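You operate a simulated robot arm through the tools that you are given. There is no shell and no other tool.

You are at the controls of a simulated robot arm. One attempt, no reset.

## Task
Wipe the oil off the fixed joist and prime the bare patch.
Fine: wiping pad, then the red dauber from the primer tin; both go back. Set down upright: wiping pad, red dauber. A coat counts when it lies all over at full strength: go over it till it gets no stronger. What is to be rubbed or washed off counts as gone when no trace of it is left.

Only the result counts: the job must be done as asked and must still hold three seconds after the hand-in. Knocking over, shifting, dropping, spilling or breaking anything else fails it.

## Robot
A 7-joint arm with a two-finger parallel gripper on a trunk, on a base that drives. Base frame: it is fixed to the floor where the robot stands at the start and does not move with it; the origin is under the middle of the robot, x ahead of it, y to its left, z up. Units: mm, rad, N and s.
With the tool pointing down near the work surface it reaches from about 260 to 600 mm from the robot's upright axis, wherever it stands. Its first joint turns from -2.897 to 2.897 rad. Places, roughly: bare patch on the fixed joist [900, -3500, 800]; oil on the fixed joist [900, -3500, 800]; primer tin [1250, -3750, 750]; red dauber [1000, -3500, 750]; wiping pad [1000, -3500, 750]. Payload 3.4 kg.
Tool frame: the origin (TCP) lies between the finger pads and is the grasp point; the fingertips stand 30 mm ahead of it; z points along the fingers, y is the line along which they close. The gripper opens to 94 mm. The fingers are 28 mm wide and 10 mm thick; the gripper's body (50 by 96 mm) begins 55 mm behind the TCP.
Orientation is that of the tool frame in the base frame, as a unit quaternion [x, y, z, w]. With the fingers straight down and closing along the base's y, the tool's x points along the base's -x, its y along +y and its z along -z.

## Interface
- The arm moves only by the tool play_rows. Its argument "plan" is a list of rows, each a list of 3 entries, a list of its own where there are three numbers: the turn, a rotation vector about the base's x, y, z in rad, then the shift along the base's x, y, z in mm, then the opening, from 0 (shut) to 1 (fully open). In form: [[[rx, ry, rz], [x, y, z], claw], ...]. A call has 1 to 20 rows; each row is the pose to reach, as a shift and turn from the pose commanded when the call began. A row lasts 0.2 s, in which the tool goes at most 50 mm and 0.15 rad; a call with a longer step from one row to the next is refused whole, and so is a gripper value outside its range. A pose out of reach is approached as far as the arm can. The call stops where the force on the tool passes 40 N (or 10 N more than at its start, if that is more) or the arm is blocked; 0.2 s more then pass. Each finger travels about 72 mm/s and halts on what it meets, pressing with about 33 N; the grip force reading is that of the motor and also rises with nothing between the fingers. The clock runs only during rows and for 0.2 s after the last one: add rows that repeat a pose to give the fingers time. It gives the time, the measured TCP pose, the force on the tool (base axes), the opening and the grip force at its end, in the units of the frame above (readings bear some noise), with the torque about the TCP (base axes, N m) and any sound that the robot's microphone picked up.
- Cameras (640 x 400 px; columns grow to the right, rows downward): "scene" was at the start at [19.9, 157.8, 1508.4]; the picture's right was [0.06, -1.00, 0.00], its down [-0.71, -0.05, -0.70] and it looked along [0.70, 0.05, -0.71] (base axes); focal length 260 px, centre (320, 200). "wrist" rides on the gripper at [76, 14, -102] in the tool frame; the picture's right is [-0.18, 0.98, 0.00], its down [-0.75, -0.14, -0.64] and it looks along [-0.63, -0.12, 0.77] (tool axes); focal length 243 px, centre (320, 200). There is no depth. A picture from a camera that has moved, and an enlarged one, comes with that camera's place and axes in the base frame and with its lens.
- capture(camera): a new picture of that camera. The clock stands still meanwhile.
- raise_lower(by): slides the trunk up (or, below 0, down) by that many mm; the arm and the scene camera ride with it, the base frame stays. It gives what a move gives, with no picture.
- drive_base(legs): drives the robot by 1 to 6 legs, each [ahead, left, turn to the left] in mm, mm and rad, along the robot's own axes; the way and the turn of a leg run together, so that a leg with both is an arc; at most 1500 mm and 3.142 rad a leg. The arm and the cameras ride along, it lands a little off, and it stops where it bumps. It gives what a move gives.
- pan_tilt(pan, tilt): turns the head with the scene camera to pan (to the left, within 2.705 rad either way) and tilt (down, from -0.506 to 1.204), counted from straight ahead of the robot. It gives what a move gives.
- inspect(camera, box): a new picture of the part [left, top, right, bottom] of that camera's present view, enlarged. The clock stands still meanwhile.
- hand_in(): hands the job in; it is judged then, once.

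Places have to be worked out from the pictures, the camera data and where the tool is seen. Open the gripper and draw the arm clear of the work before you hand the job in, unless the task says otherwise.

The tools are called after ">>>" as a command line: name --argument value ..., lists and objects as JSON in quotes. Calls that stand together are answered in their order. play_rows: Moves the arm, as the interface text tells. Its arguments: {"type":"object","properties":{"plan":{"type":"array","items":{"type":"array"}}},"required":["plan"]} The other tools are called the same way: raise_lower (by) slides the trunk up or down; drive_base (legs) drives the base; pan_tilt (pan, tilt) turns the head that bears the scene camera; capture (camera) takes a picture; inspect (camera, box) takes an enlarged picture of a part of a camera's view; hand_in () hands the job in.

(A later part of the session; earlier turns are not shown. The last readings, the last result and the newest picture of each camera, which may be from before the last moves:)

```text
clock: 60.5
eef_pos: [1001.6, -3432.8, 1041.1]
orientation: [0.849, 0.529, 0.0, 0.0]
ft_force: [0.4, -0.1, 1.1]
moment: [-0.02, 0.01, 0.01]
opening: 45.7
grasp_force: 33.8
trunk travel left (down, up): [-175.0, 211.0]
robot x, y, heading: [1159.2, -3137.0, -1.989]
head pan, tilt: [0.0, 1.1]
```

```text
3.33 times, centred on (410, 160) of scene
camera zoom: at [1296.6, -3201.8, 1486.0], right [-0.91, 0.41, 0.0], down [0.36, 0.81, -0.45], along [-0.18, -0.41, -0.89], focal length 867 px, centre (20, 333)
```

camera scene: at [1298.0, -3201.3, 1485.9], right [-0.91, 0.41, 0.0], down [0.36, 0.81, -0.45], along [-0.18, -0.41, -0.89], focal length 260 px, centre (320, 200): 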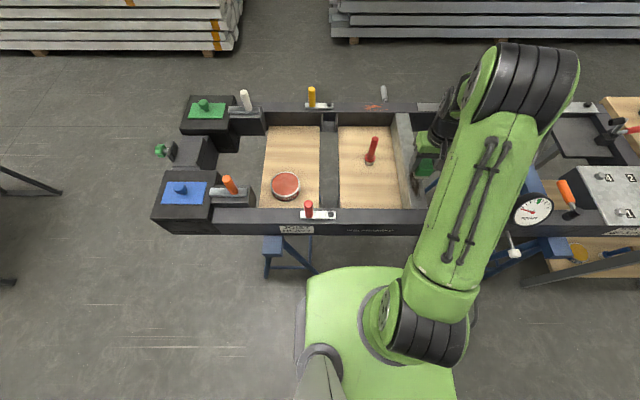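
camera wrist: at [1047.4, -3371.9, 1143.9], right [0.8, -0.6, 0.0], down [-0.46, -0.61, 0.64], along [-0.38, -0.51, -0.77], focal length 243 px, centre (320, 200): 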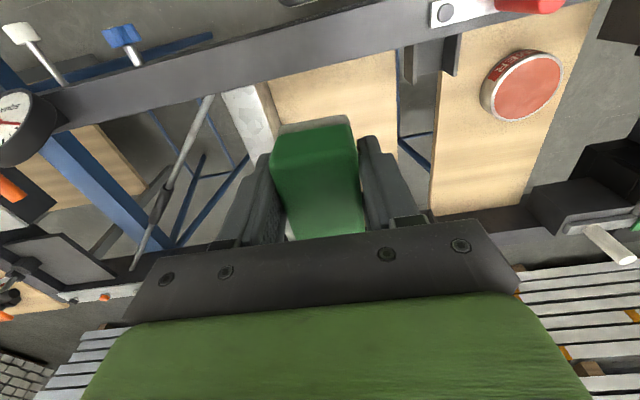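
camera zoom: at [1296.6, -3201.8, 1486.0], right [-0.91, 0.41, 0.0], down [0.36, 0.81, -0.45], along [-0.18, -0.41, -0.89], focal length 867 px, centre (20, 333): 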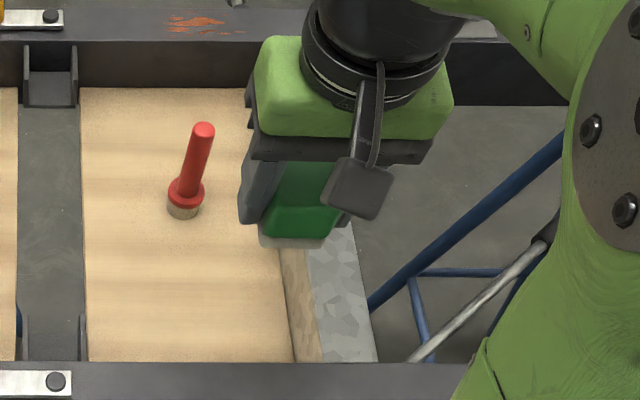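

The pad itself still blocks the view. I move the hand further left so the joist is free to both cameras.

>>> play_rows --plan '[[[0, 0, 0], [40, -18, 0], 0], [[0, 0, 0], [80, -35, 0], 0], [[0, 0, 0], [120, -53, 0], 0], [[0, 0, 0], [155, -69, 0], 0], [[0, 0, 0], [155, -69, 0], 0]]'

>>> inspect --camera "wrist" --box '[80, 40, 280, 240]'

>>> inspect --camera "scene" --box '[370, 100, 450, 220]'

```text
clock: 61.7
eef_pos: [1155.9, -3502.3, 1041.2]
orientation: [0.849, 0.528, 0.0, 0.0]
ft_force: [0.5, -0.5, -0.9]
moment: [-0.01, 0.01, 0.0]
opening: 45.5
grasp_force: 32.8
trunk travel left (down, up): [-175.0, 211.0]
robot x, y, heading: [1160.3, -3137.8, -1.984]
head pan, tilt: [0.0, 1.1]
```

```text
2.00 times, centred on (180, 140) of wrist
camera zoom: at [1202.0, -3442.3, 1143.2], right [0.8, -0.6, 0.0], down [-0.46, -0.61, 0.64], along [-0.38, -0.51, -0.77], focal length 485 px, centre (600, 320)
```

zoom: 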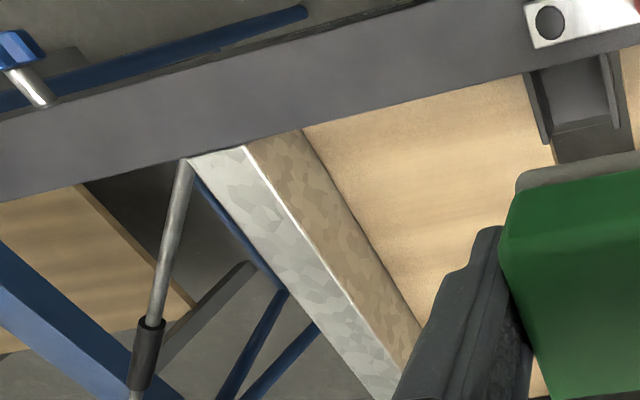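

```text
3.33 times, centred on (410, 160) of scene
camera zoom: at [1296.9, -3201.0, 1486.0], right [-0.91, 0.41, 0.0], down [0.36, 0.81, -0.45], along [-0.18, -0.42, -0.89], focal length 867 px, centre (20, 333)
```

zoom: 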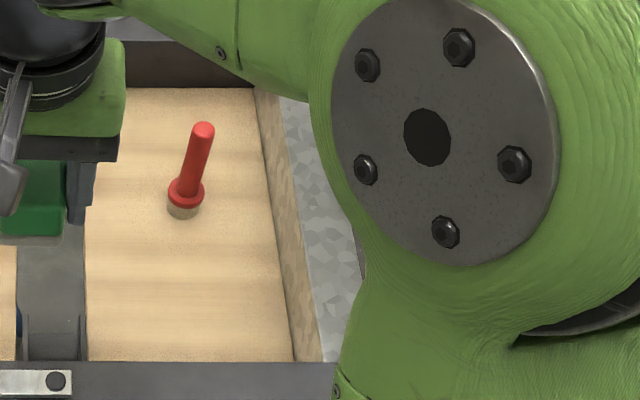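

The stain seems gone from this angle. I bring the wrist camera nearer, beside the joist, to check the top face closely.

>>> play_rows --plan '[[[0, 0, 0], [-40, 0, -20], 0], [[0, 0, 0], [-80, 0, -40], 0], [[0, 0, 0], [-110, 0, -65], 0], [[0, 0, 0], [-135, 0, -80], 0], [[0, 0, 0], [-135, 0, -80], 0]]'

>>> capture --camera "wrist"

>>> inspect --camera "wrist" --box '[130, 40, 290, 240]'

>>> inspect --camera "scene" --box '[370, 100, 450, 220]'

```text
clock: 62.9
eef_pos: [1020.7, -3502.5, 960.0]
orientation: [0.849, 0.529, 0.001, 0.001]
ft_force: [-0.2, 0.1, -0.5]
moment: [0.03, 0.04, -0.03]
opening: 45.5
grasp_force: 32.9
trunk travel left (down, up): [-175.0, 211.0]
robot x, y, heading: [1155.0, -3138.3, -1.987]
head pan, tilt: [0.0, 1.1]
```

```text
taken
camera wrist: at [1066.3, -3441.3, 1063.2], right [0.8, -0.6, 0.0], down [-0.46, -0.61, 0.64], along [-0.38, -0.51, -0.77], focal length 243 px, centre (320, 200)
```

wrist: 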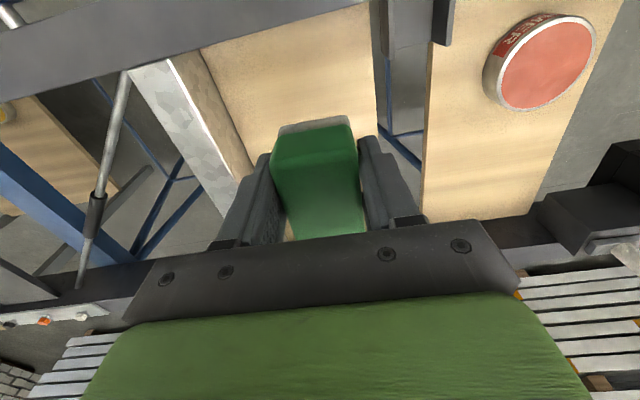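

```text
2.00 times, centred on (210, 140) of wrist
camera zoom: at [1066.3, -3441.3, 1063.2], right [0.8, -0.6, 0.0], down [-0.46, -0.61, 0.64], along [-0.38, -0.51, -0.77], focal length 485 px, centre (540, 320)
```

zoom: 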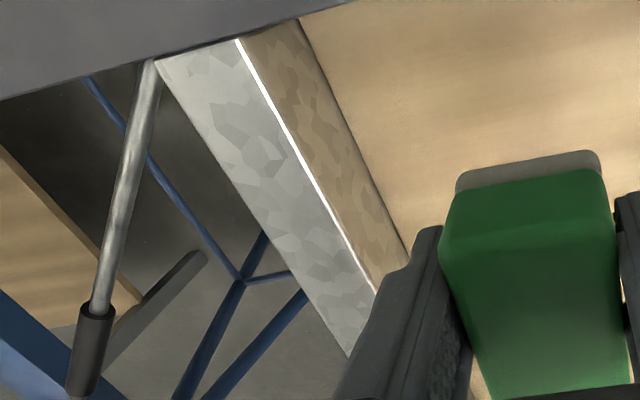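

```text
3.33 times, centred on (410, 160) of scene
camera zoom: at [1297.6, -3201.1, 1485.9], right [-0.91, 0.41, 0.0], down [0.36, 0.81, -0.45], along [-0.18, -0.41, -0.89], focal length 867 px, centre (20, 333)
```

zoom: 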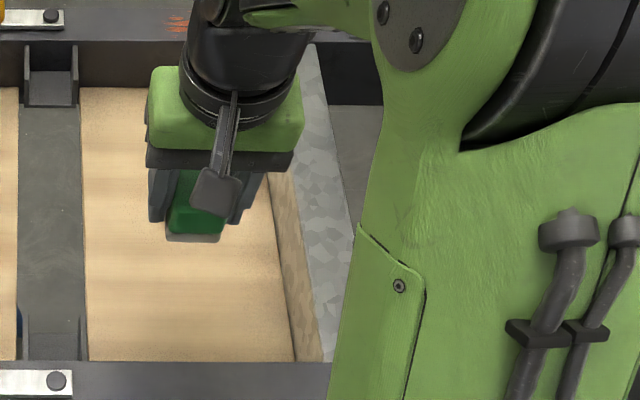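

The top face looks clean here. I bring the wrist camera straight over the joist to see the whole wiped length close up and to look for the bare patch.

>>> play_rows --plan '[[[0, 0, 0], [-40, 7, 0], 0], [[0, 0, 0], [-80, 14, 0], 0], [[0, 0, 0], [-120, 21, 0], 0], [[0, 0, 0], [-162, 28, 0], 0], [[0, 0, 0], [-162, 28, 0], 0]]'

>>> inspect --camera "wrist" --box '[220, 0, 420, 130]'

>>> play_rows --plan '[[[0, 0, 0], [-12, -35, 0], 0], [[0, 0, 0], [-24, -70, 0], 0], [[0, 0, 0], [-24, -70, 0], 0]]'

>>> inspect --camera "wrist" --box '[220, 0, 420, 130]'

>>> inspect --camera "scene" --box '[370, 100, 450, 220]'

```text
clock: 64.1
eef_pos: [858.0, -3474.0, 960.6]
orientation: [0.849, 0.529, 0.0, 0.001]
ft_force: [0.3, 1.4, -1.1]
moment: [0.03, -0.01, 0.0]
opening: 45.7
grasp_force: 33.5
trunk travel left (down, up): [-175.0, 211.0]
robot x, y, heading: [1161.3, -3138.0, -1.983]
head pan, tilt: [0.0, 1.1]
```

```text
3.08 times, centred on (320, 65) of wrist
camera zoom: at [904.6, -3412.8, 1062.9], right [0.8, -0.6, 0.0], down [-0.46, -0.61, 0.64], along [-0.38, -0.51, -0.77], focal length 746 px, centre (320, 615)
```

zoom: 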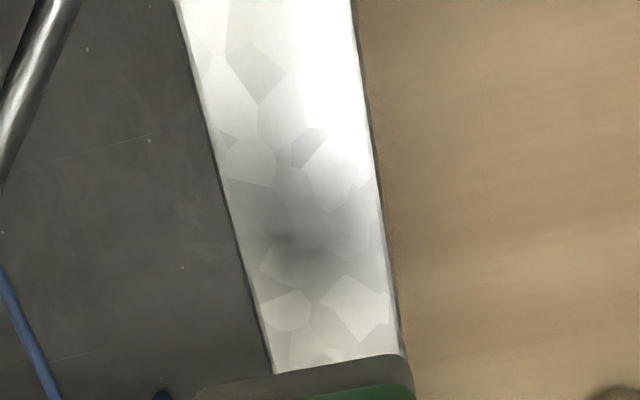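

```text
clock: 64.9
eef_pos: [832.3, -3543.2, 959.4]
orientation: [0.849, 0.529, 0.0, 0.0]
ft_force: [0.0, 0.0, -0.7]
moment: [-0.03, -0.02, 0.02]
opening: 45.7
grasp_force: 33.1
trunk travel left (down, up): [-175.0, 211.0]
robot x, y, heading: [1164.8, -3138.7, -1.985]
head pan, tilt: [0.0, 1.1]
```

```text
3.08 times, centred on (320, 65) of wrist
camera zoom: at [879.0, -3482.6, 1062.0], right [0.8, -0.6, 0.0], down [-0.46, -0.61, 0.64], along [-0.38, -0.51, -0.77], focal length 746 px, centre (320, 615)
```

zoom: 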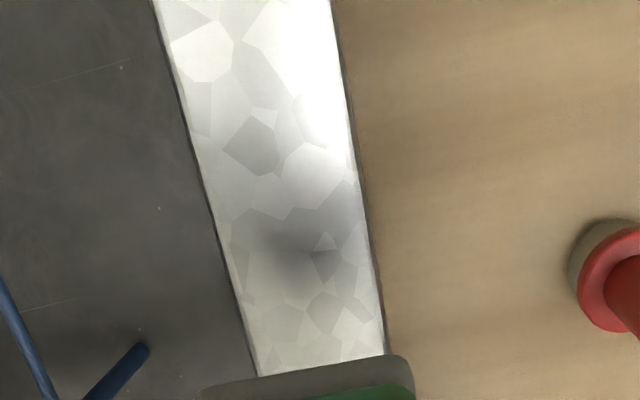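

```text
3.33 times, centred on (410, 160) of scene
camera zoom: at [1297.5, -3200.8, 1486.0], right [-0.91, 0.41, 0.0], down [0.36, 0.81, -0.45], along [-0.18, -0.42, -0.89], focal length 867 px, centre (20, 333)
```

zoom: 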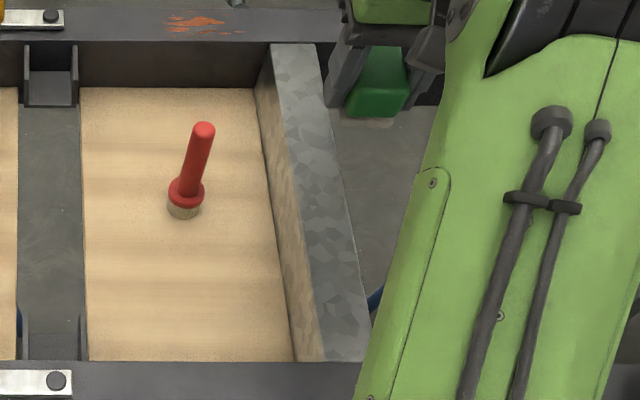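

The dark blur moves with the camera, so it is only a reflection of the gripper. The oil is gone from the top, but I see no separate bare patch there. Before putting the pad away I turn the hand a quarter turn to look at the joist's right-hand side face.

>>> play_rows --plan '[[[0, 0, 0.14], [9, 20, 10], 0], [[0, 0, 0.28], [18, 40, 10], 0], [[0, 0, 0.42], [26, 60, 10], 0], [[0, 0, 0.56], [30, 80, 10], 0], [[0, 0, 0.7], [30, 95, 10], 0], [[0, 0, 0.84], [30, 110, 10], 0], [[0, 0, 0.98], [30, 130, 10], 0], [[0, 0, 1.12], [30, 150, 0], 0], [[0, 0, 1.26], [25, 170, -10], 0], [[0, 0, 1.4], [20, 185, -20], 0], [[0, 0, 1.54], [17, 187, -30], 0], [[0, 0, 1.6], [17, 187, -30], 0], [[0, 0, 1.6], [17, 187, -30], 0]]'

>>> capture --camera "wrist"

>>> capture --camera "scene"

```text
clock: 67.7
eef_pos: [852.2, -3358.1, 930.6]
orientation: [0.211, 0.978, 0.0, 0.0]
ft_force: [0.2, -0.4, -1.4]
moment: [-0.01, 0.06, 0.0]
opening: 45.5
grasp_force: 33.5
trunk travel left (down, up): [-175.0, 211.0]
robot x, y, heading: [1159.4, -3135.0, -1.987]
head pan, tilt: [0.0, 1.1]
```

```text
taken
camera wrist: at [788.0, -3314.5, 1032.7], right [0.57, 0.82, 0.0], down [0.63, -0.44, 0.64], along [0.53, -0.37, -0.77], focal length 243 px, centre (320, 200)
```

wrist: 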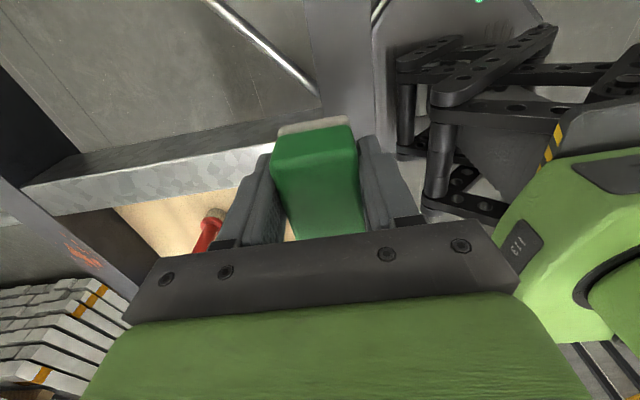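

```text
taken
camera scene: at [1297.1, -3201.3, 1486.0], right [-0.91, 0.41, 0.0], down [0.36, 0.81, -0.45], along [-0.18, -0.41, -0.89], focal length 260 px, centre (320, 200)
```

scene: 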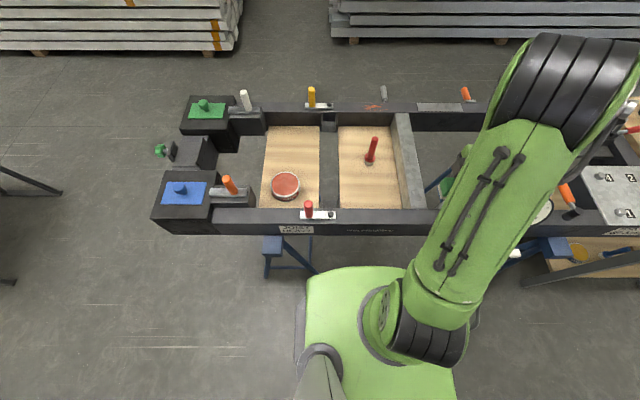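

>>> inspect --camera "wrist" --box '[10, 90, 310, 250]'

>>> inspect --camera "scene" --box '[370, 100, 450, 220]'

```text
2.13 times, centred on (160, 170) of wrist
camera zoom: at [788.0, -3314.5, 1032.7], right [0.57, 0.82, 0.0], down [0.63, -0.44, 0.64], along [0.53, -0.37, -0.77], focal length 518 px, centre (661, 264)
```

zoom: 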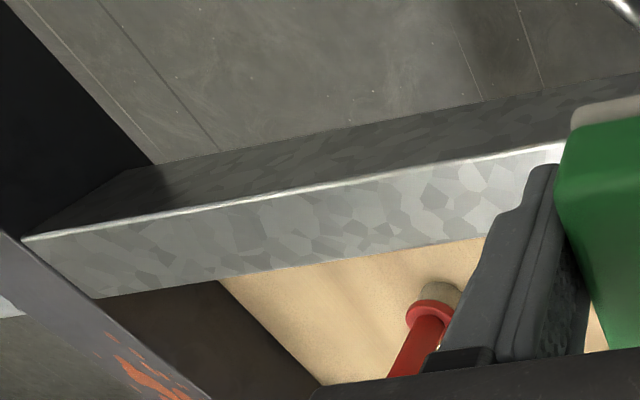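

```text
3.33 times, centred on (410, 160) of scene
camera zoom: at [1297.1, -3201.3, 1486.0], right [-0.91, 0.41, 0.0], down [0.36, 0.81, -0.45], along [-0.18, -0.41, -0.89], focal length 867 px, centre (20, 333)
```

zoom: 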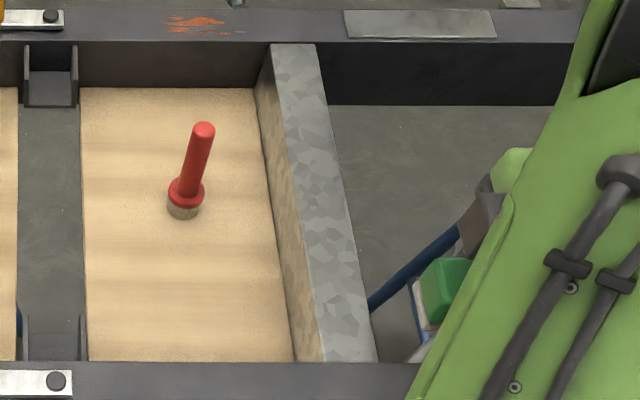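

The right face is plain galvanised too. I zoom into the joist top once more for any faint outline of a patch.

>>> inspect --camera "scene" --box '[395, 110, 425, 165]'

>>> inspect --camera "scene" --box '[395, 155, 430, 212]'

```text
7.27 times, centred on (410, 138) of scene
camera zoom: at [1297.1, -3201.3, 1486.0], right [-0.91, 0.41, 0.0], down [0.36, 0.81, -0.45], along [-0.18, -0.41, -0.89], focal length 1891 px, centre (-334, 654)
```

zoom: 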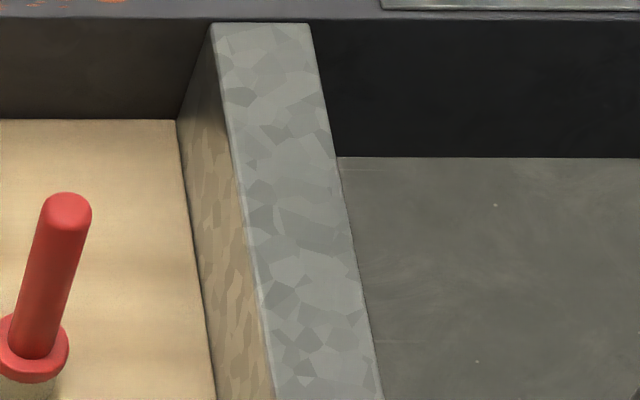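

```text
7.02 times, centred on (412, 184) of scene
camera zoom: at [1297.1, -3201.3, 1486.0], right [-0.91, 0.41, 0.0], down [0.36, 0.81, -0.45], along [-0.18, -0.41, -0.89], focal length 1824 px, centre (-329, 316)
```

zoom: 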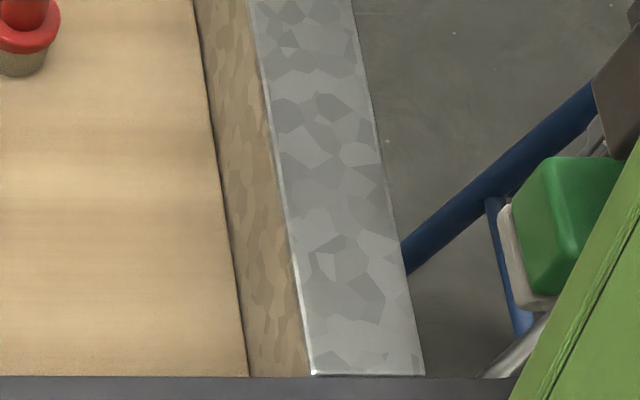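

The joist looks uniform now, so the bare patch must be the spot that lay under the oil (F≈360–474, nearly the full width of the top). The pad's job is done. I carry it back to exactly where I picked it up, hover, and check.

>>> play_rows --plan '[[[0, 0, -0.14], [5, -5, 10], 0], [[0, 0, -0.28], [10, -15, 10], 0], [[0, 0, -0.42], [20, -25, 10], 0], [[0, 0, -0.56], [30, -35, 10], 0], [[0, 0, -0.7], [45, -50, 10], 0], [[0, 0, -0.84], [60, -65, 10], 0], [[0, 0, -0.98], [75, -80, 10], 0], [[0, 0, -1.12], [90, -95, 0], 0], [[0, 0, -1.26], [105, -110, 0], 0], [[0, 0, -1.4], [120, -125, -10], 0], [[0, 0, -1.54], [132, -135, -20], 0], [[0, 0, -1.68], [140, -141.5, -40], 0], [[0, 0, -1.7], [140, -141.5, -80], 0], [[0, 0, -1.7], [140, -141.5, -110], 0], [[0, 0, -1.7], [140, -141.5, -110], 0]]'

>>> capture --camera "wrist"

```text
clock: 70.9
eef_pos: [991.3, -3499.2, 820.2]
orientation: [0.874, 0.486, 0.0, 0.0]
ft_force: [-0.8, 0.5, -1.3]
moment: [0.01, 0.0, -0.01]
opening: 45.6
grasp_force: 32.9
trunk travel left (down, up): [-175.0, 211.0]
robot x, y, heading: [1165.3, -3141.0, -1.988]
head pan, tilt: [0.0, 1.1]
```

```text
taken
camera wrist: at [1043.4, -3443.6, 921.9], right [0.74, -0.68, 0.0], down [-0.52, -0.56, 0.64], along [-0.43, -0.47, -0.77], focal length 243 px, centre (320, 200)
```

wrist: 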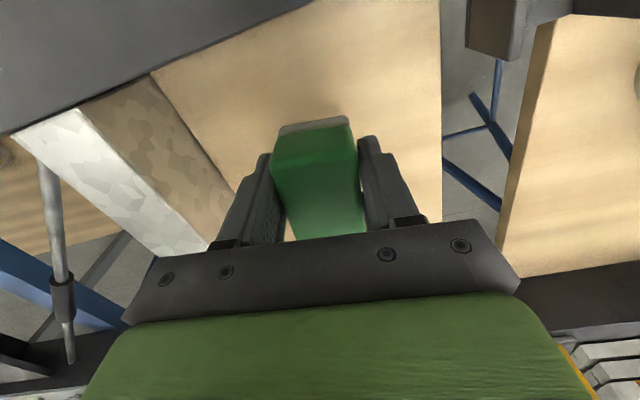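

I am over the pad's old place. I lower it slowly to the board.

>>> play_rows --plan '[[[0, 0, 0], [0, 0, -20], 0], [[0, 0, 0], [0, 0, -38], 0], [[0, 0, 0], [0, 0, -46], 0], [[0, 0, 0], [0, 0, -48], 0], [[0, 0, 0], [0, 0, -49.5], 0], [[0, 0, 0], [0, 0, -50.5], 0], [[0, 0, 0], [0, 0, -50.5], 0]]'

```text
clock: 72.5
eef_pos: [993.1, -3498.1, 769.8]
orientation: [0.874, 0.485, 0.001, 0.0]
ft_force: [0.2, -0.2, 0.0]
moment: [-0.03, 0.04, -0.02]
opening: 45.3
grasp_force: 33.1
trunk travel left (down, up): [-175.0, 211.0]
robot x, y, heading: [1161.1, -3136.9, -1.989]
head pan, tilt: [0.0, 1.1]
```

No force yet; I lower it by another millimetre or so to make sure it touches before opening.

>>> play_rows --plan '[[[0, 0, 0], [0, 0, -0.5], 0], [[0, 0, 0], [0, 0, -1], 0], [[0, 0, 0], [0, 0, -1], 0]]'

```text
clock: 73.3
eef_pos: [992.3, -3499.1, 768.8]
orientation: [0.875, 0.485, 0.0, 0.0]
ft_force: [-0.3, -0.1, -0.1]
moment: [0.02, 0.01, 0.0]
opening: 45.6
grasp_force: 33.2
trunk travel left (down, up): [-175.0, 211.0]
robot x, y, heading: [1158.9, -3137.4, -1.987]
head pan, tilt: [0.0, 1.1]
```

Still no contact, as the pad may have slid up in the grip a little while pressing. I go down further in 0.5 mm steps.

>>> play_rows --plan '[[[0, 0, 0], [0, 0, -0.5], 0], [[0, 0, 0], [0, 0, -1], 0], [[0, 0, 0], [0, 0, -1.5], 0], [[0, 0, 0], [0, 0, -1.5], 0]]'

>>> inspect --camera "wrist" --box '[220, 80, 420, 250]'

```text
clock: 74.3
eef_pos: [991.0, -3500.4, 768.1]
orientation: [0.874, 0.485, 0.001, 0.0]
ft_force: [-0.5, 0.2, -0.9]
moment: [0.0, 0.03, -0.02]
opening: 45.8
grasp_force: 33.1
trunk travel left (down, up): [-175.0, 211.0]
robot x, y, heading: [1157.5, -3137.8, -1.988]
head pan, tilt: [0.0, 1.1]
```

```text
2.35 times, centred on (320, 165) of wrist
camera zoom: at [1043.9, -3443.7, 870.1], right [0.74, -0.68, 0.0], down [-0.52, -0.57, 0.64], along [-0.43, -0.47, -0.77], focal length 571 px, centre (320, 282)
```

zoom: 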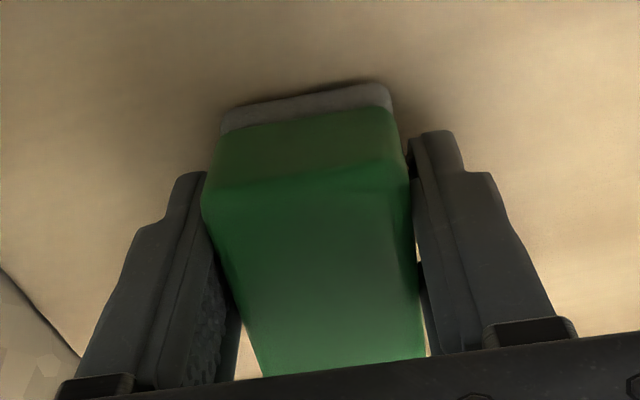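

A thin shadow under the pad's edge suggests a small gap. I keep lowering in small steps.

>>> play_rows --plan '[[[0, 0, 0], [0, 0, -0.5], 0], [[0, 0, 0], [0, 0, -1], 0], [[0, 0, 0], [0, 0, -1.5], 0], [[0, 0, 0], [0, 0, -1.5], 0]]'

>>> play_rows --plan '[[[0, 0, 0], [0, 0, -0.5], 0], [[0, 0, 0], [0, 0, -1], 0], [[0, 0, 0], [0, 0, -1], 0]]'

```text
clock: 75.3
eef_pos: [992.4, -3499.2, 765.8]
orientation: [0.874, 0.486, 0.0, 0.0]
ft_force: [0.1, 0.4, -0.1]
moment: [0.03, 0.01, -0.03]
opening: 45.6
grasp_force: 33.1
trunk travel left (down, up): [-175.0, 211.0]
robot x, y, heading: [1162.3, -3138.4, -1.989]
head pan, tilt: [0.0, 1.1]
```

```text
clock: 76.1
eef_pos: [991.9, -3498.3, 765.0]
orientation: [0.874, 0.486, 0.0, 0.0]
ft_force: [0.1, -0.2, -1.2]
moment: [0.0, 0.0, -0.01]
opening: 45.4
grasp_force: 32.7
trunk travel left (down, up): [-175.0, 211.0]
robot x, y, heading: [1158.4, -3137.7, -1.982]
head pan, tilt: [0.0, 1.1]
```

Still free at 4.5 mm below the original grip height. The pad slid up about that much while wiping, so contact should come now.

>>> play_rows --plan '[[[0, 0, 0], [0, 0, -0.5], 0], [[0, 0, 0], [0, 0, -1], 0], [[0, 0, 0], [0, 0, -1], 0]]'

>>> play_rows --plan '[[[0, 0, 0], [0, 0, -0.5], 0], [[0, 0, 0], [0, 0, -1], 0], [[0, 0, 0], [0, 0, -1], 0]]'

>>> inspect --camera "wrist" --box '[220, 80, 420, 250]'

```text
clock: 76.9
eef_pos: [992.1, -3498.5, 765.9]
orientation: [0.874, 0.486, -0.001, 0.001]
ft_force: [0.4, 2.7, 15.7]
moment: [-0.12, 0.15, 0.0]
opening: 45.6
grasp_force: 33.5
trunk travel left (down, up): [-175.0, 211.0]
robot x, y, heading: [1161.4, -3134.1, -1.988]
head pan, tilt: [0.0, 1.1]
```

```text
clock: 77.7
eef_pos: [992.2, -3499.0, 763.7]
orientation: [0.874, 0.486, -0.002, 0.001]
ft_force: [-0.2, 1.9, 24.9]
moment: [0.0, 0.08, 0.0]
opening: 45.7
grasp_force: 32.9
trunk travel left (down, up): [-175.0, 211.0]
robot x, y, heading: [1163.6, -3136.9, -1.99]
head pan, tilt: [0.0, 1.1]
```

```text
2.35 times, centred on (320, 165) of wrist
camera zoom: at [1044.1, -3442.9, 866.2], right [0.74, -0.68, 0.0], down [-0.52, -0.56, 0.64], along [-0.43, -0.48, -0.76], focal length 571 px, centre (320, 282)
```

zoom: 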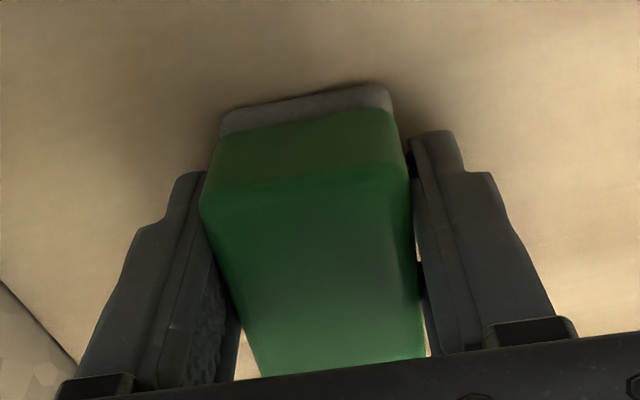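

Firm contact now (25 N). I ease off slightly and open the fingers, then rise.

>>> play_rows --plan '[[[0, 0, 0], [0, 0, 1.5], 0], [[0, 0, 0], [0, 0, 1.5], 0], [[0, 0, 0], [0, 0, 1.5], 0.55], [[0, 0, 0], [0, 0, 1.5], 0.7], [[0, 0, 0], [0, 0, 1.5], 1], [[0, 0, 0], [0, 0, 1.5], 1], [[0, 0, 0], [0, 0, 30], 1], [[0, 0, 0], [0, 0, 75], 1], [[0, 0, 0], [0, 0, 120], 1]]'

>>> capture --camera "wrist"

>>> inspect --camera "scene" --box '[300, 100, 450, 240]'

```text
clock: 79.7
eef_pos: [992.7, -3497.0, 884.6]
orientation: [0.874, 0.486, 0.0, -0.001]
ft_force: [0.0, -0.1, 0.1]
moment: [-0.02, 0.0, -0.03]
opening: 93.9
grasp_force: 0.0
trunk travel left (down, up): [-175.0, 211.0]
robot x, y, heading: [1158.1, -3140.1, -1.989]
head pan, tilt: [0.0, 1.1]
```

```text
taken
camera wrist: at [1044.7, -3441.9, 986.6], right [0.74, -0.68, 0.0], down [-0.52, -0.56, 0.64], along [-0.43, -0.47, -0.77], focal length 243 px, centre (320, 200)
```

wrist: 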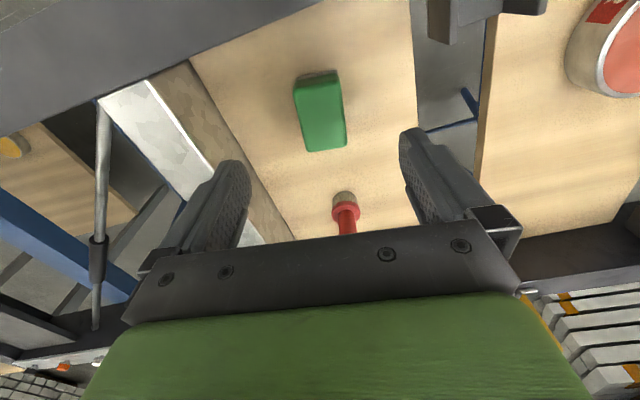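

```text
2.86 times, centred on (375, 170) of scene
camera zoom: at [1297.7, -3200.4, 1486.0], right [-0.91, 0.41, 0.0], down [0.36, 0.81, -0.45], along [-0.18, -0.42, -0.89], focal length 743 px, centre (163, 286)
```

zoom: 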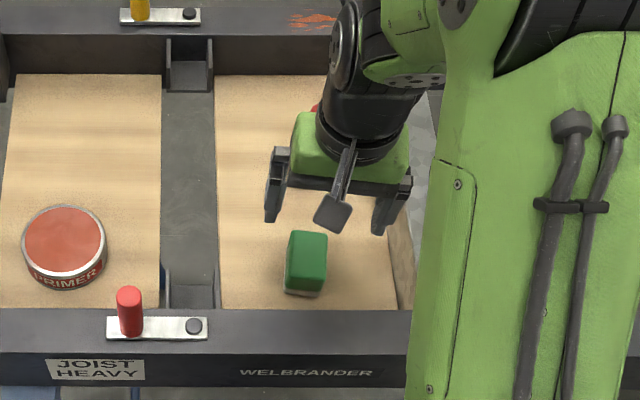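

The pad stands upright where it was. Next is the dauber, about 139 mm ahead and 12 mm to the right of the tool. I rise, move over it and check before descending.

>>> play_rows --plan '[[[0, 0, 0], [0, 0, 45], 1], [[0, 0, 0.05], [-15, -28, 60], 1], [[0, 0, 0.1], [-35, -64, 60], 1], [[0, 0, 0.1], [-55, -100, 60], 1], [[0, 0, 0.1], [-67.3, -122.2, 60], 1], [[0, 0, 0.1], [-67.3, -122.2, 60], 1]]'

>>> capture --camera "wrist"

>>> inspect --camera "scene" --box '[300, 100, 450, 240]'

```text
clock: 81.1
eef_pos: [924.4, -3621.2, 945.8]
orientation: [0.849, 0.528, 0.0, 0.0]
ft_force: [0.0, 0.7, 0.1]
moment: [0.0, -0.02, 0.01]
opening: 94.2
grasp_force: 0.1
trunk travel left (down, up): [-175.0, 211.0]
robot x, y, heading: [1161.9, -3137.0, -1.986]
head pan, tilt: [0.0, 1.1]
```

```text
taken
camera wrist: at [969.7, -3561.0, 1047.4], right [0.8, -0.6, 0.0], down [-0.46, -0.61, 0.64], along [-0.38, -0.51, -0.77], focal length 243 px, centre (320, 200)
```

wrist: 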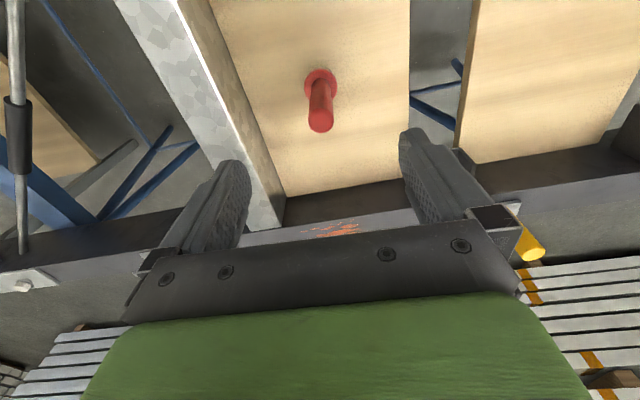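

```text
2.86 times, centred on (375, 170) of scene
camera zoom: at [1297.4, -3201.0, 1486.0], right [-0.91, 0.41, 0.0], down [0.36, 0.81, -0.45], along [-0.18, -0.42, -0.89], focal length 743 px, centre (163, 286)
```

zoom: 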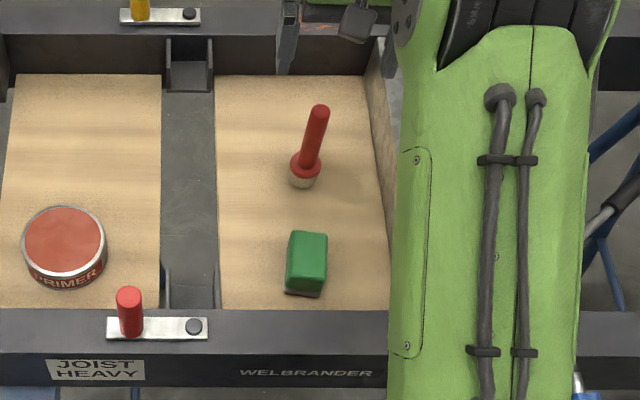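

The handle's top is within 3 mm of the tool axis. I shift 2.5 mm forward and descend to z≈822 around the handle.

>>> play_rows --plan '[[[0, 0, 0], [-1.1, -2.2, -40], 1], [[0, 0, 0], [-1.1, -2.2, -75], 1], [[0, 0, 0], [-1.1, -2.2, -100], 1], [[0, 0, 0], [-1.1, -2.2, -123], 1], [[0, 0, 0], [-1.1, -2.2, -123], 1]]'

>>> capture --camera "wrist"

```text
clock: 82.3
eef_pos: [922.1, -3626.0, 819.0]
orientation: [0.849, 0.529, -0.001, 0.0]
ft_force: [-0.4, 0.4, 0.3]
moment: [-0.02, 0.01, 0.02]
opening: 94.0
grasp_force: 0.1
trunk travel left (down, up): [-175.0, 211.0]
robot x, y, heading: [1160.8, -3138.4, -1.985]
head pan, tilt: [0.0, 1.1]
```

```text
taken
camera wrist: at [968.4, -3563.8, 922.4], right [0.8, -0.6, 0.0], down [-0.46, -0.61, 0.64], along [-0.38, -0.51, -0.77], focal length 243 px, centre (320, 200)
```

wrist: 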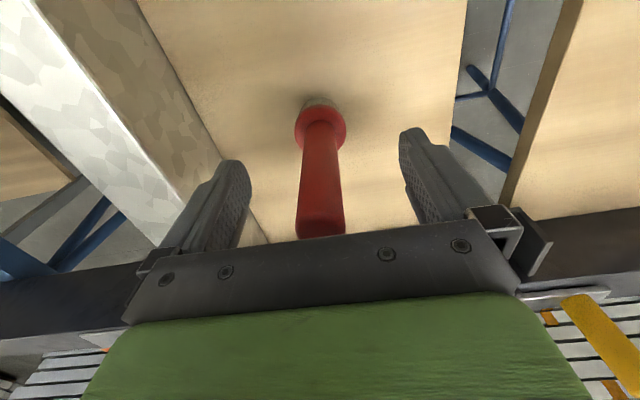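

The handle stands between the fingers. I close on it.

>>> play_rows --plan '[[[0, 0, 0], [0, 0, 0], 0.5], [[0, 0, 0], [0, 0, 0], 0.3], [[0, 0, 0], [0, 0, 0], 0.1], [[0, 0, 0], [0, 0, 0], 0], [[0, 0, 0], [0, 0, 0], 0], [[0, 0, 0], [0, 0, 0], 0]]'

>>> capture --camera "wrist"

```text
clock: 83.7
eef_pos: [922.8, -3625.2, 820.6]
orientation: [0.849, 0.528, 0.0, 0.0]
ft_force: [0.6, 0.6, -0.1]
moment: [-0.01, -0.01, -0.01]
opening: 21.0
grasp_force: 33.1
trunk travel left (down, up): [-175.0, 211.0]
robot x, y, heading: [1162.3, -3136.6, -1.986]
head pan, tilt: [0.0, 1.1]
```

```text
taken
camera wrist: at [968.3, -3563.9, 922.5], right [0.8, -0.6, 0.0], down [-0.46, -0.61, 0.64], along [-0.38, -0.51, -0.77], focal length 243 px, centre (320, 200)
```

wrist: 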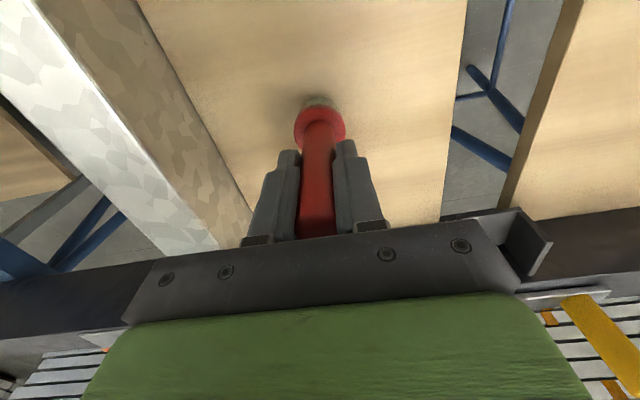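

The dauber is held (21 mm). I lift it straight up and carry it over the primer tin.

>>> play_rows --plan '[[[0, 0, 0], [0, 0, 25], 0], [[0, 0, 0], [0, 0, 65], 0], [[0, 0, 0], [0, 0, 110], 0], [[0, 0, 0], [40, -1, 120], 0], [[0, 0, 0], [85, -2, 120], 0], [[0, 0, 0], [130, -3, 120], 0], [[0, 0, 0], [175, -5, 120], 0], [[0, 0, 0], [220, -6, 120], 0], [[0, 0, 0], [265, -8, 120], 0], [[0, 0, 0], [303.5, -8.7, 120], 0], [[0, 0, 0], [303.5, -8.7, 120], 0]]'

>>> capture --camera "wrist"

>>> inspect --camera "scene" --box '[230, 100, 400, 240]'

```text
clock: 86.1
eef_pos: [1226.9, -3633.2, 939.8]
orientation: [0.849, 0.528, 0.0, 0.0]
ft_force: [-0.6, -0.3, 0.0]
moment: [0.01, 0.0, 0.0]
opening: 20.6
grasp_force: 33.2
trunk travel left (down, up): [-175.0, 211.0]
robot x, y, heading: [1162.7, -3138.3, -1.987]
head pan, tilt: [0.0, 1.1]
```

```text
taken
camera wrist: at [1273.1, -3572.9, 1042.2], right [0.8, -0.6, 0.0], down [-0.46, -0.61, 0.64], along [-0.38, -0.51, -0.77], focal length 243 px, centre (320, 200)
```

wrist: 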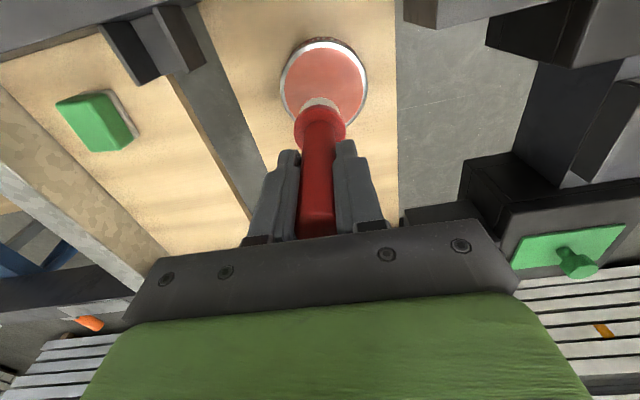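

```text
2.86 times, centred on (315, 170) of scene
camera zoom: at [1296.9, -3201.3, 1486.0], right [-0.91, 0.41, 0.0], down [0.36, 0.81, -0.45], along [-0.18, -0.41, -0.89], focal length 743 px, centre (334, 286)
```

zoom: 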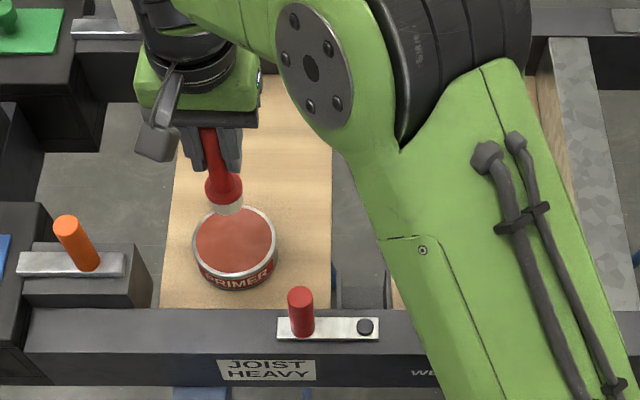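

The tin's centre is about 8 mm nearer me and 4 mm left of the dauber's axis. I correct that and go down to just above the paint.

>>> play_rows --plan '[[[0, 0, 0], [7.1, 5.4, 0], 0], [[0, 0, 0], [7.1, 5.4, -35], 0], [[0, 0, 0], [7.1, 5.4, -65], 0], [[0, 0, 0], [7.1, 5.4, -65], 0]]'

>>> capture --camera "wrist"

>>> inspect --camera "scene" --box '[250, 130, 330, 220]'

```text
clock: 87.1
eef_pos: [1234.0, -3627.6, 876.9]
orientation: [0.849, 0.528, 0.0, 0.0]
ft_force: [-0.8, 0.2, -0.1]
moment: [0.01, -0.02, 0.03]
opening: 21.2
grasp_force: 33.0
trunk travel left (down, up): [-175.0, 211.0]
robot x, y, heading: [1163.6, -3136.0, -1.989]
head pan, tilt: [0.0, 1.1]
```

```text
taken
camera wrist: at [1280.5, -3566.1, 978.2], right [0.8, -0.6, 0.0], down [-0.46, -0.61, 0.64], along [-0.38, -0.51, -0.77], focal length 243 px, centre (320, 200)
```

wrist: 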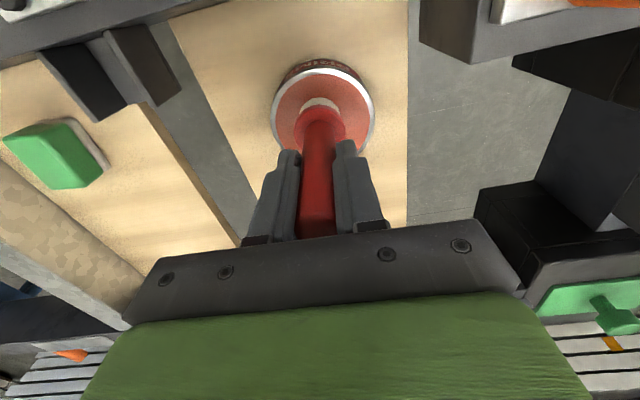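

```text
4.44 times, centred on (290, 175) of scene
camera zoom: at [1297.3, -3201.2, 1486.0], right [-0.91, 0.41, 0.0], down [0.36, 0.81, -0.45], along [-0.18, -0.41, -0.89], focal length 1155 px, centre (453, 311)
```

zoom: 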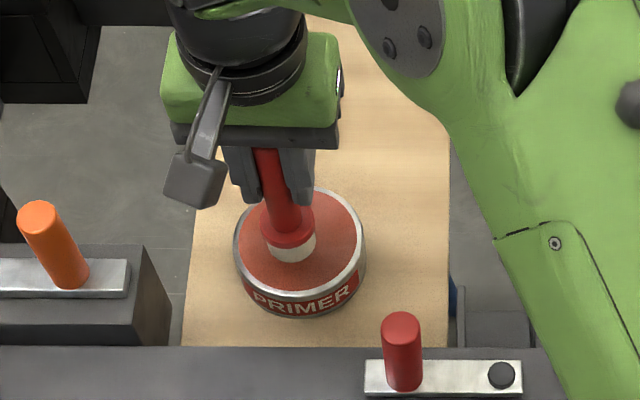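

The rim's near edge shows the tin's centre about 10 mm ahead of the dauber's axis, within the margin. I shift 8 mm forward and lower the bristles to the paint surface.

>>> play_rows --plan '[[[0, 0, 0], [-3.5, -7.2, 0], 0], [[0, 0, 0], [-3.5, -7.2, -8], 0], [[0, 0, 0], [-3.5, -7.2, -13], 0], [[0, 0, 0], [-3.5, -7.2, -16], 0], [[0, 0, 0], [-3.5, -7.2, -16], 0]]'

>>> inspect --camera "scene" --box '[250, 130, 330, 220]'

>>> inspect --camera "wrist" --box '[240, 40, 400, 200]'

```text
clock: 88.3
eef_pos: [1230.2, -3633.4, 858.7]
orientation: [0.849, 0.529, 0.001, -0.001]
ft_force: [-0.7, 0.3, 0.2]
moment: [-0.01, 0.01, 0.0]
opening: 21.1
grasp_force: 32.8
trunk travel left (down, up): [-175.0, 211.0]
robot x, y, heading: [1158.1, -3137.1, -1.988]
head pan, tilt: [0.0, 1.1]
```

```text
4.44 times, centred on (290, 175) of scene
camera zoom: at [1297.4, -3201.3, 1486.0], right [-0.91, 0.41, 0.0], down [0.36, 0.81, -0.45], along [-0.18, -0.41, -0.89], focal length 1155 px, centre (453, 311)
```

zoom: 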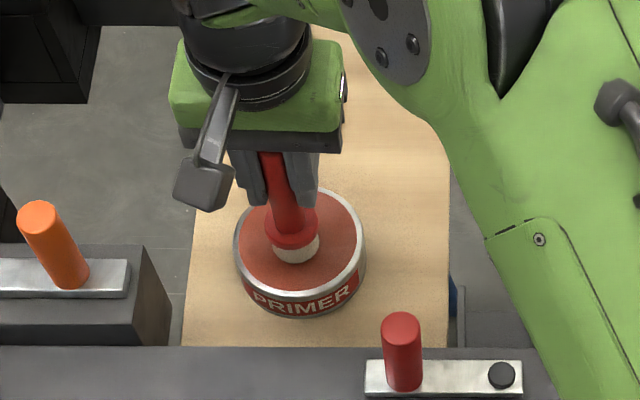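

```text
2.50 times, centred on (320, 120) of wrist
camera zoom: at [1276.8, -3573.8, 961.8], right [0.8, -0.6, 0.0], down [-0.46, -0.61, 0.64], along [-0.38, -0.51, -0.77], focal length 606 px, centre (320, 400)
```

zoom: 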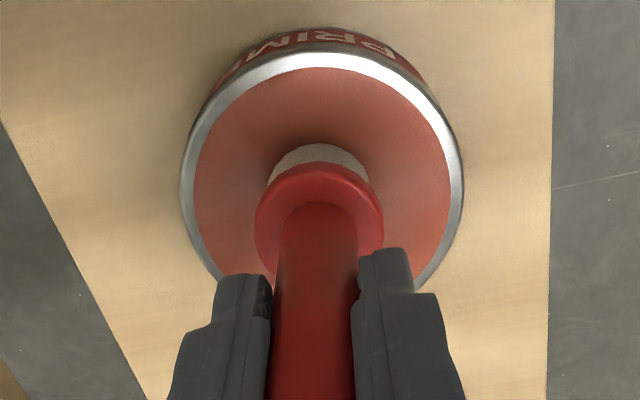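

The dauber is well centred over the tin. I lower it in 2 mm steps into the paint, watching the force.

>>> play_rows --plan '[[[0, 0, 0], [0, 0, -2], 0], [[0, 0, 0], [0, 0, -4], 0], [[0, 0, 0], [0, 0, -4], 0]]'

>>> inspect --camera "wrist" --box '[240, 40, 400, 200]'

```text
clock: 89.1
eef_pos: [1229.8, -3633.7, 854.8]
orientation: [0.849, 0.529, 0.0, 0.0]
ft_force: [0.6, 0.0, -1.4]
moment: [-0.01, -0.03, 0.02]
opening: 21.0
grasp_force: 32.9
trunk travel left (down, up): [-175.0, 211.0]
robot x, y, heading: [1161.2, -3134.0, -1.987]
head pan, tilt: [0.0, 1.1]
```

```text
2.50 times, centred on (320, 120) of wrist
camera zoom: at [1276.8, -3574.3, 957.7], right [0.8, -0.6, 0.0], down [-0.46, -0.61, 0.64], along [-0.38, -0.51, -0.77], focal length 606 px, centre (320, 400)
```

zoom: 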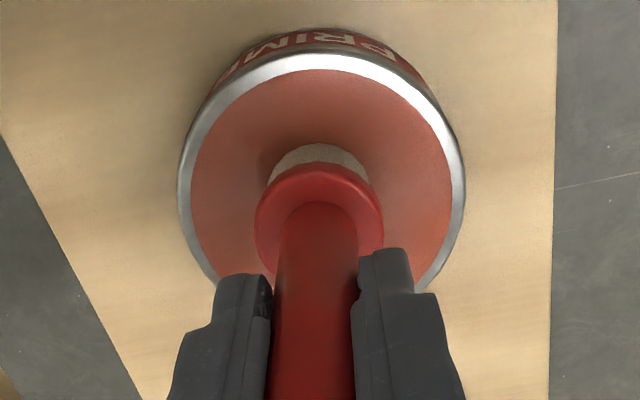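

>>> play_rows --plan '[[[0, 0, 0], [0, 0, -2], 0], [[0, 0, 0], [0, 0, -4], 0], [[0, 0, 0], [0, 0, -4], 0]]'

>>> inspect --camera "wrist" --box '[240, 40, 400, 200]'

>>> inspect --camera "scene" --box '[250, 130, 330, 220]'

```text
clock: 89.9
eef_pos: [1232.3, -3634.6, 854.3]
orientation: [0.849, 0.528, -0.001, 0.003]
ft_force: [0.0, -2.6, 24.4]
moment: [-0.08, -0.04, -0.01]
opening: 20.9
grasp_force: 33.1
trunk travel left (down, up): [-175.0, 211.0]
robot x, y, heading: [1165.1, -3137.7, -1.989]
head pan, tilt: [0.0, 1.1]
```

```text
2.50 times, centred on (320, 120) of wrist
camera zoom: at [1276.9, -3572.9, 955.9], right [0.8, -0.6, 0.01], down [-0.46, -0.61, 0.65], along [-0.38, -0.52, -0.76], focal length 606 px, centre (320, 400)
```

zoom: 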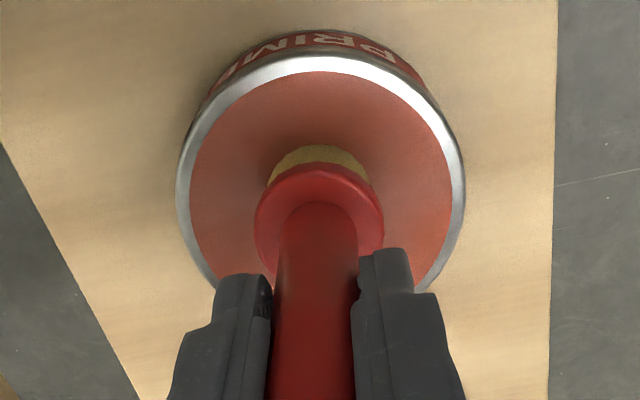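

```text
4.44 times, centred on (290, 175) of scene
camera zoom: at [1296.9, -3199.0, 1486.3], right [-0.91, 0.41, 0.0], down [0.36, 0.81, -0.46], along [-0.18, -0.42, -0.89], focal length 1155 px, centre (453, 311)
```

zoom: 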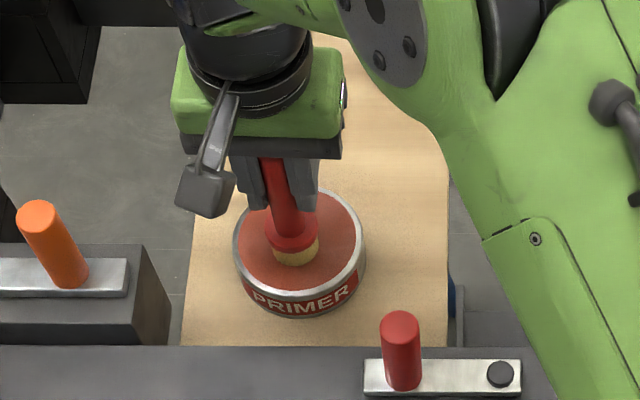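

The force rose at the paint surface and the bristles took colour (yellow-ochre), so the dauber is loaded. I lift it clear and carry it over the wiped spot on the joist.

>>> play_rows --plan '[[[0, 0, 0], [0, 0, 5], 0], [[0, 0, 0], [0, 0, 15], 0], [[0, 0, 0], [0, 0, 45], 0], [[0, 0, 0], [0, 0, 85], 0], [[0, 0, 0], [-36, 18, 85], 0], [[0, 0, 0], [-72, 35, 85], 0], [[0, 0, 0], [-110, 53, 85], 0], [[0, 0, 0], [-148, 71, 85], 0], [[0, 0, 0], [-186, 90, 85], 0], [[0, 0, 0], [-224, 108, 85], 0], [[0, 0, 0], [-262, 126, 85], 0], [[0, 0, 0], [-300, 145, 85], 0], [[0, 0, 0], [-336, 162, 85], 0], [[0, 0, 0], [-366, 177, 85], 0], [[0, 0, 0], [-366, 177, 85], 0]]'

>>> capture --camera "wrist"

>>> inspect --camera "scene" --box '[250, 100, 450, 230]'

```text
clock: 93.1
eef_pos: [864.6, -3454.1, 936.5]
orientation: [0.848, 0.53, 0.001, 0.0]
ft_force: [-0.6, -0.7, -0.9]
moment: [0.0, 0.0, 0.01]
opening: 20.9
grasp_force: 32.9
trunk travel left (down, up): [-175.0, 211.0]
robot x, y, heading: [1160.6, -3139.6, -1.984]
head pan, tilt: [0.0, 1.1]
```

```text
taken
camera wrist: at [910.8, -3393.6, 1039.0], right [0.8, -0.6, 0.0], down [-0.46, -0.61, 0.64], along [-0.38, -0.51, -0.77], focal length 243 px, centre (320, 200)
```

wrist: 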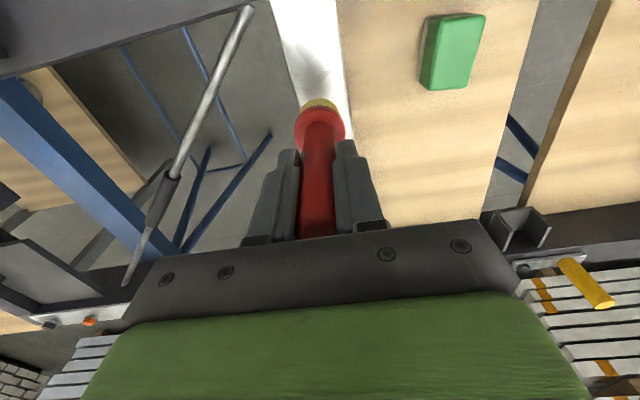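

```text
3.08 times, centred on (350, 165) of scene
camera zoom: at [1297.6, -3201.4, 1485.9], right [-0.91, 0.41, 0.0], down [0.36, 0.81, -0.45], along [-0.18, -0.41, -0.89], focal length 800 px, centre (228, 308)
```

zoom: 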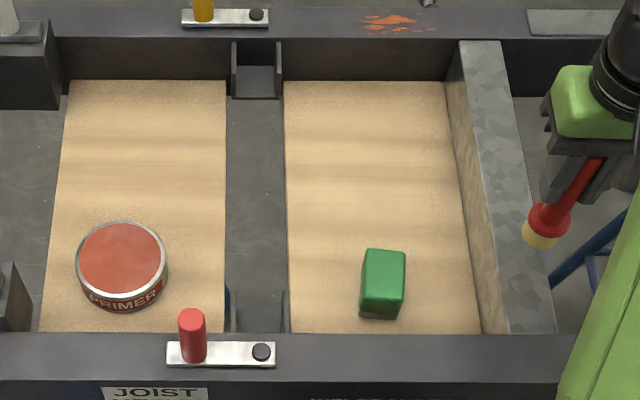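

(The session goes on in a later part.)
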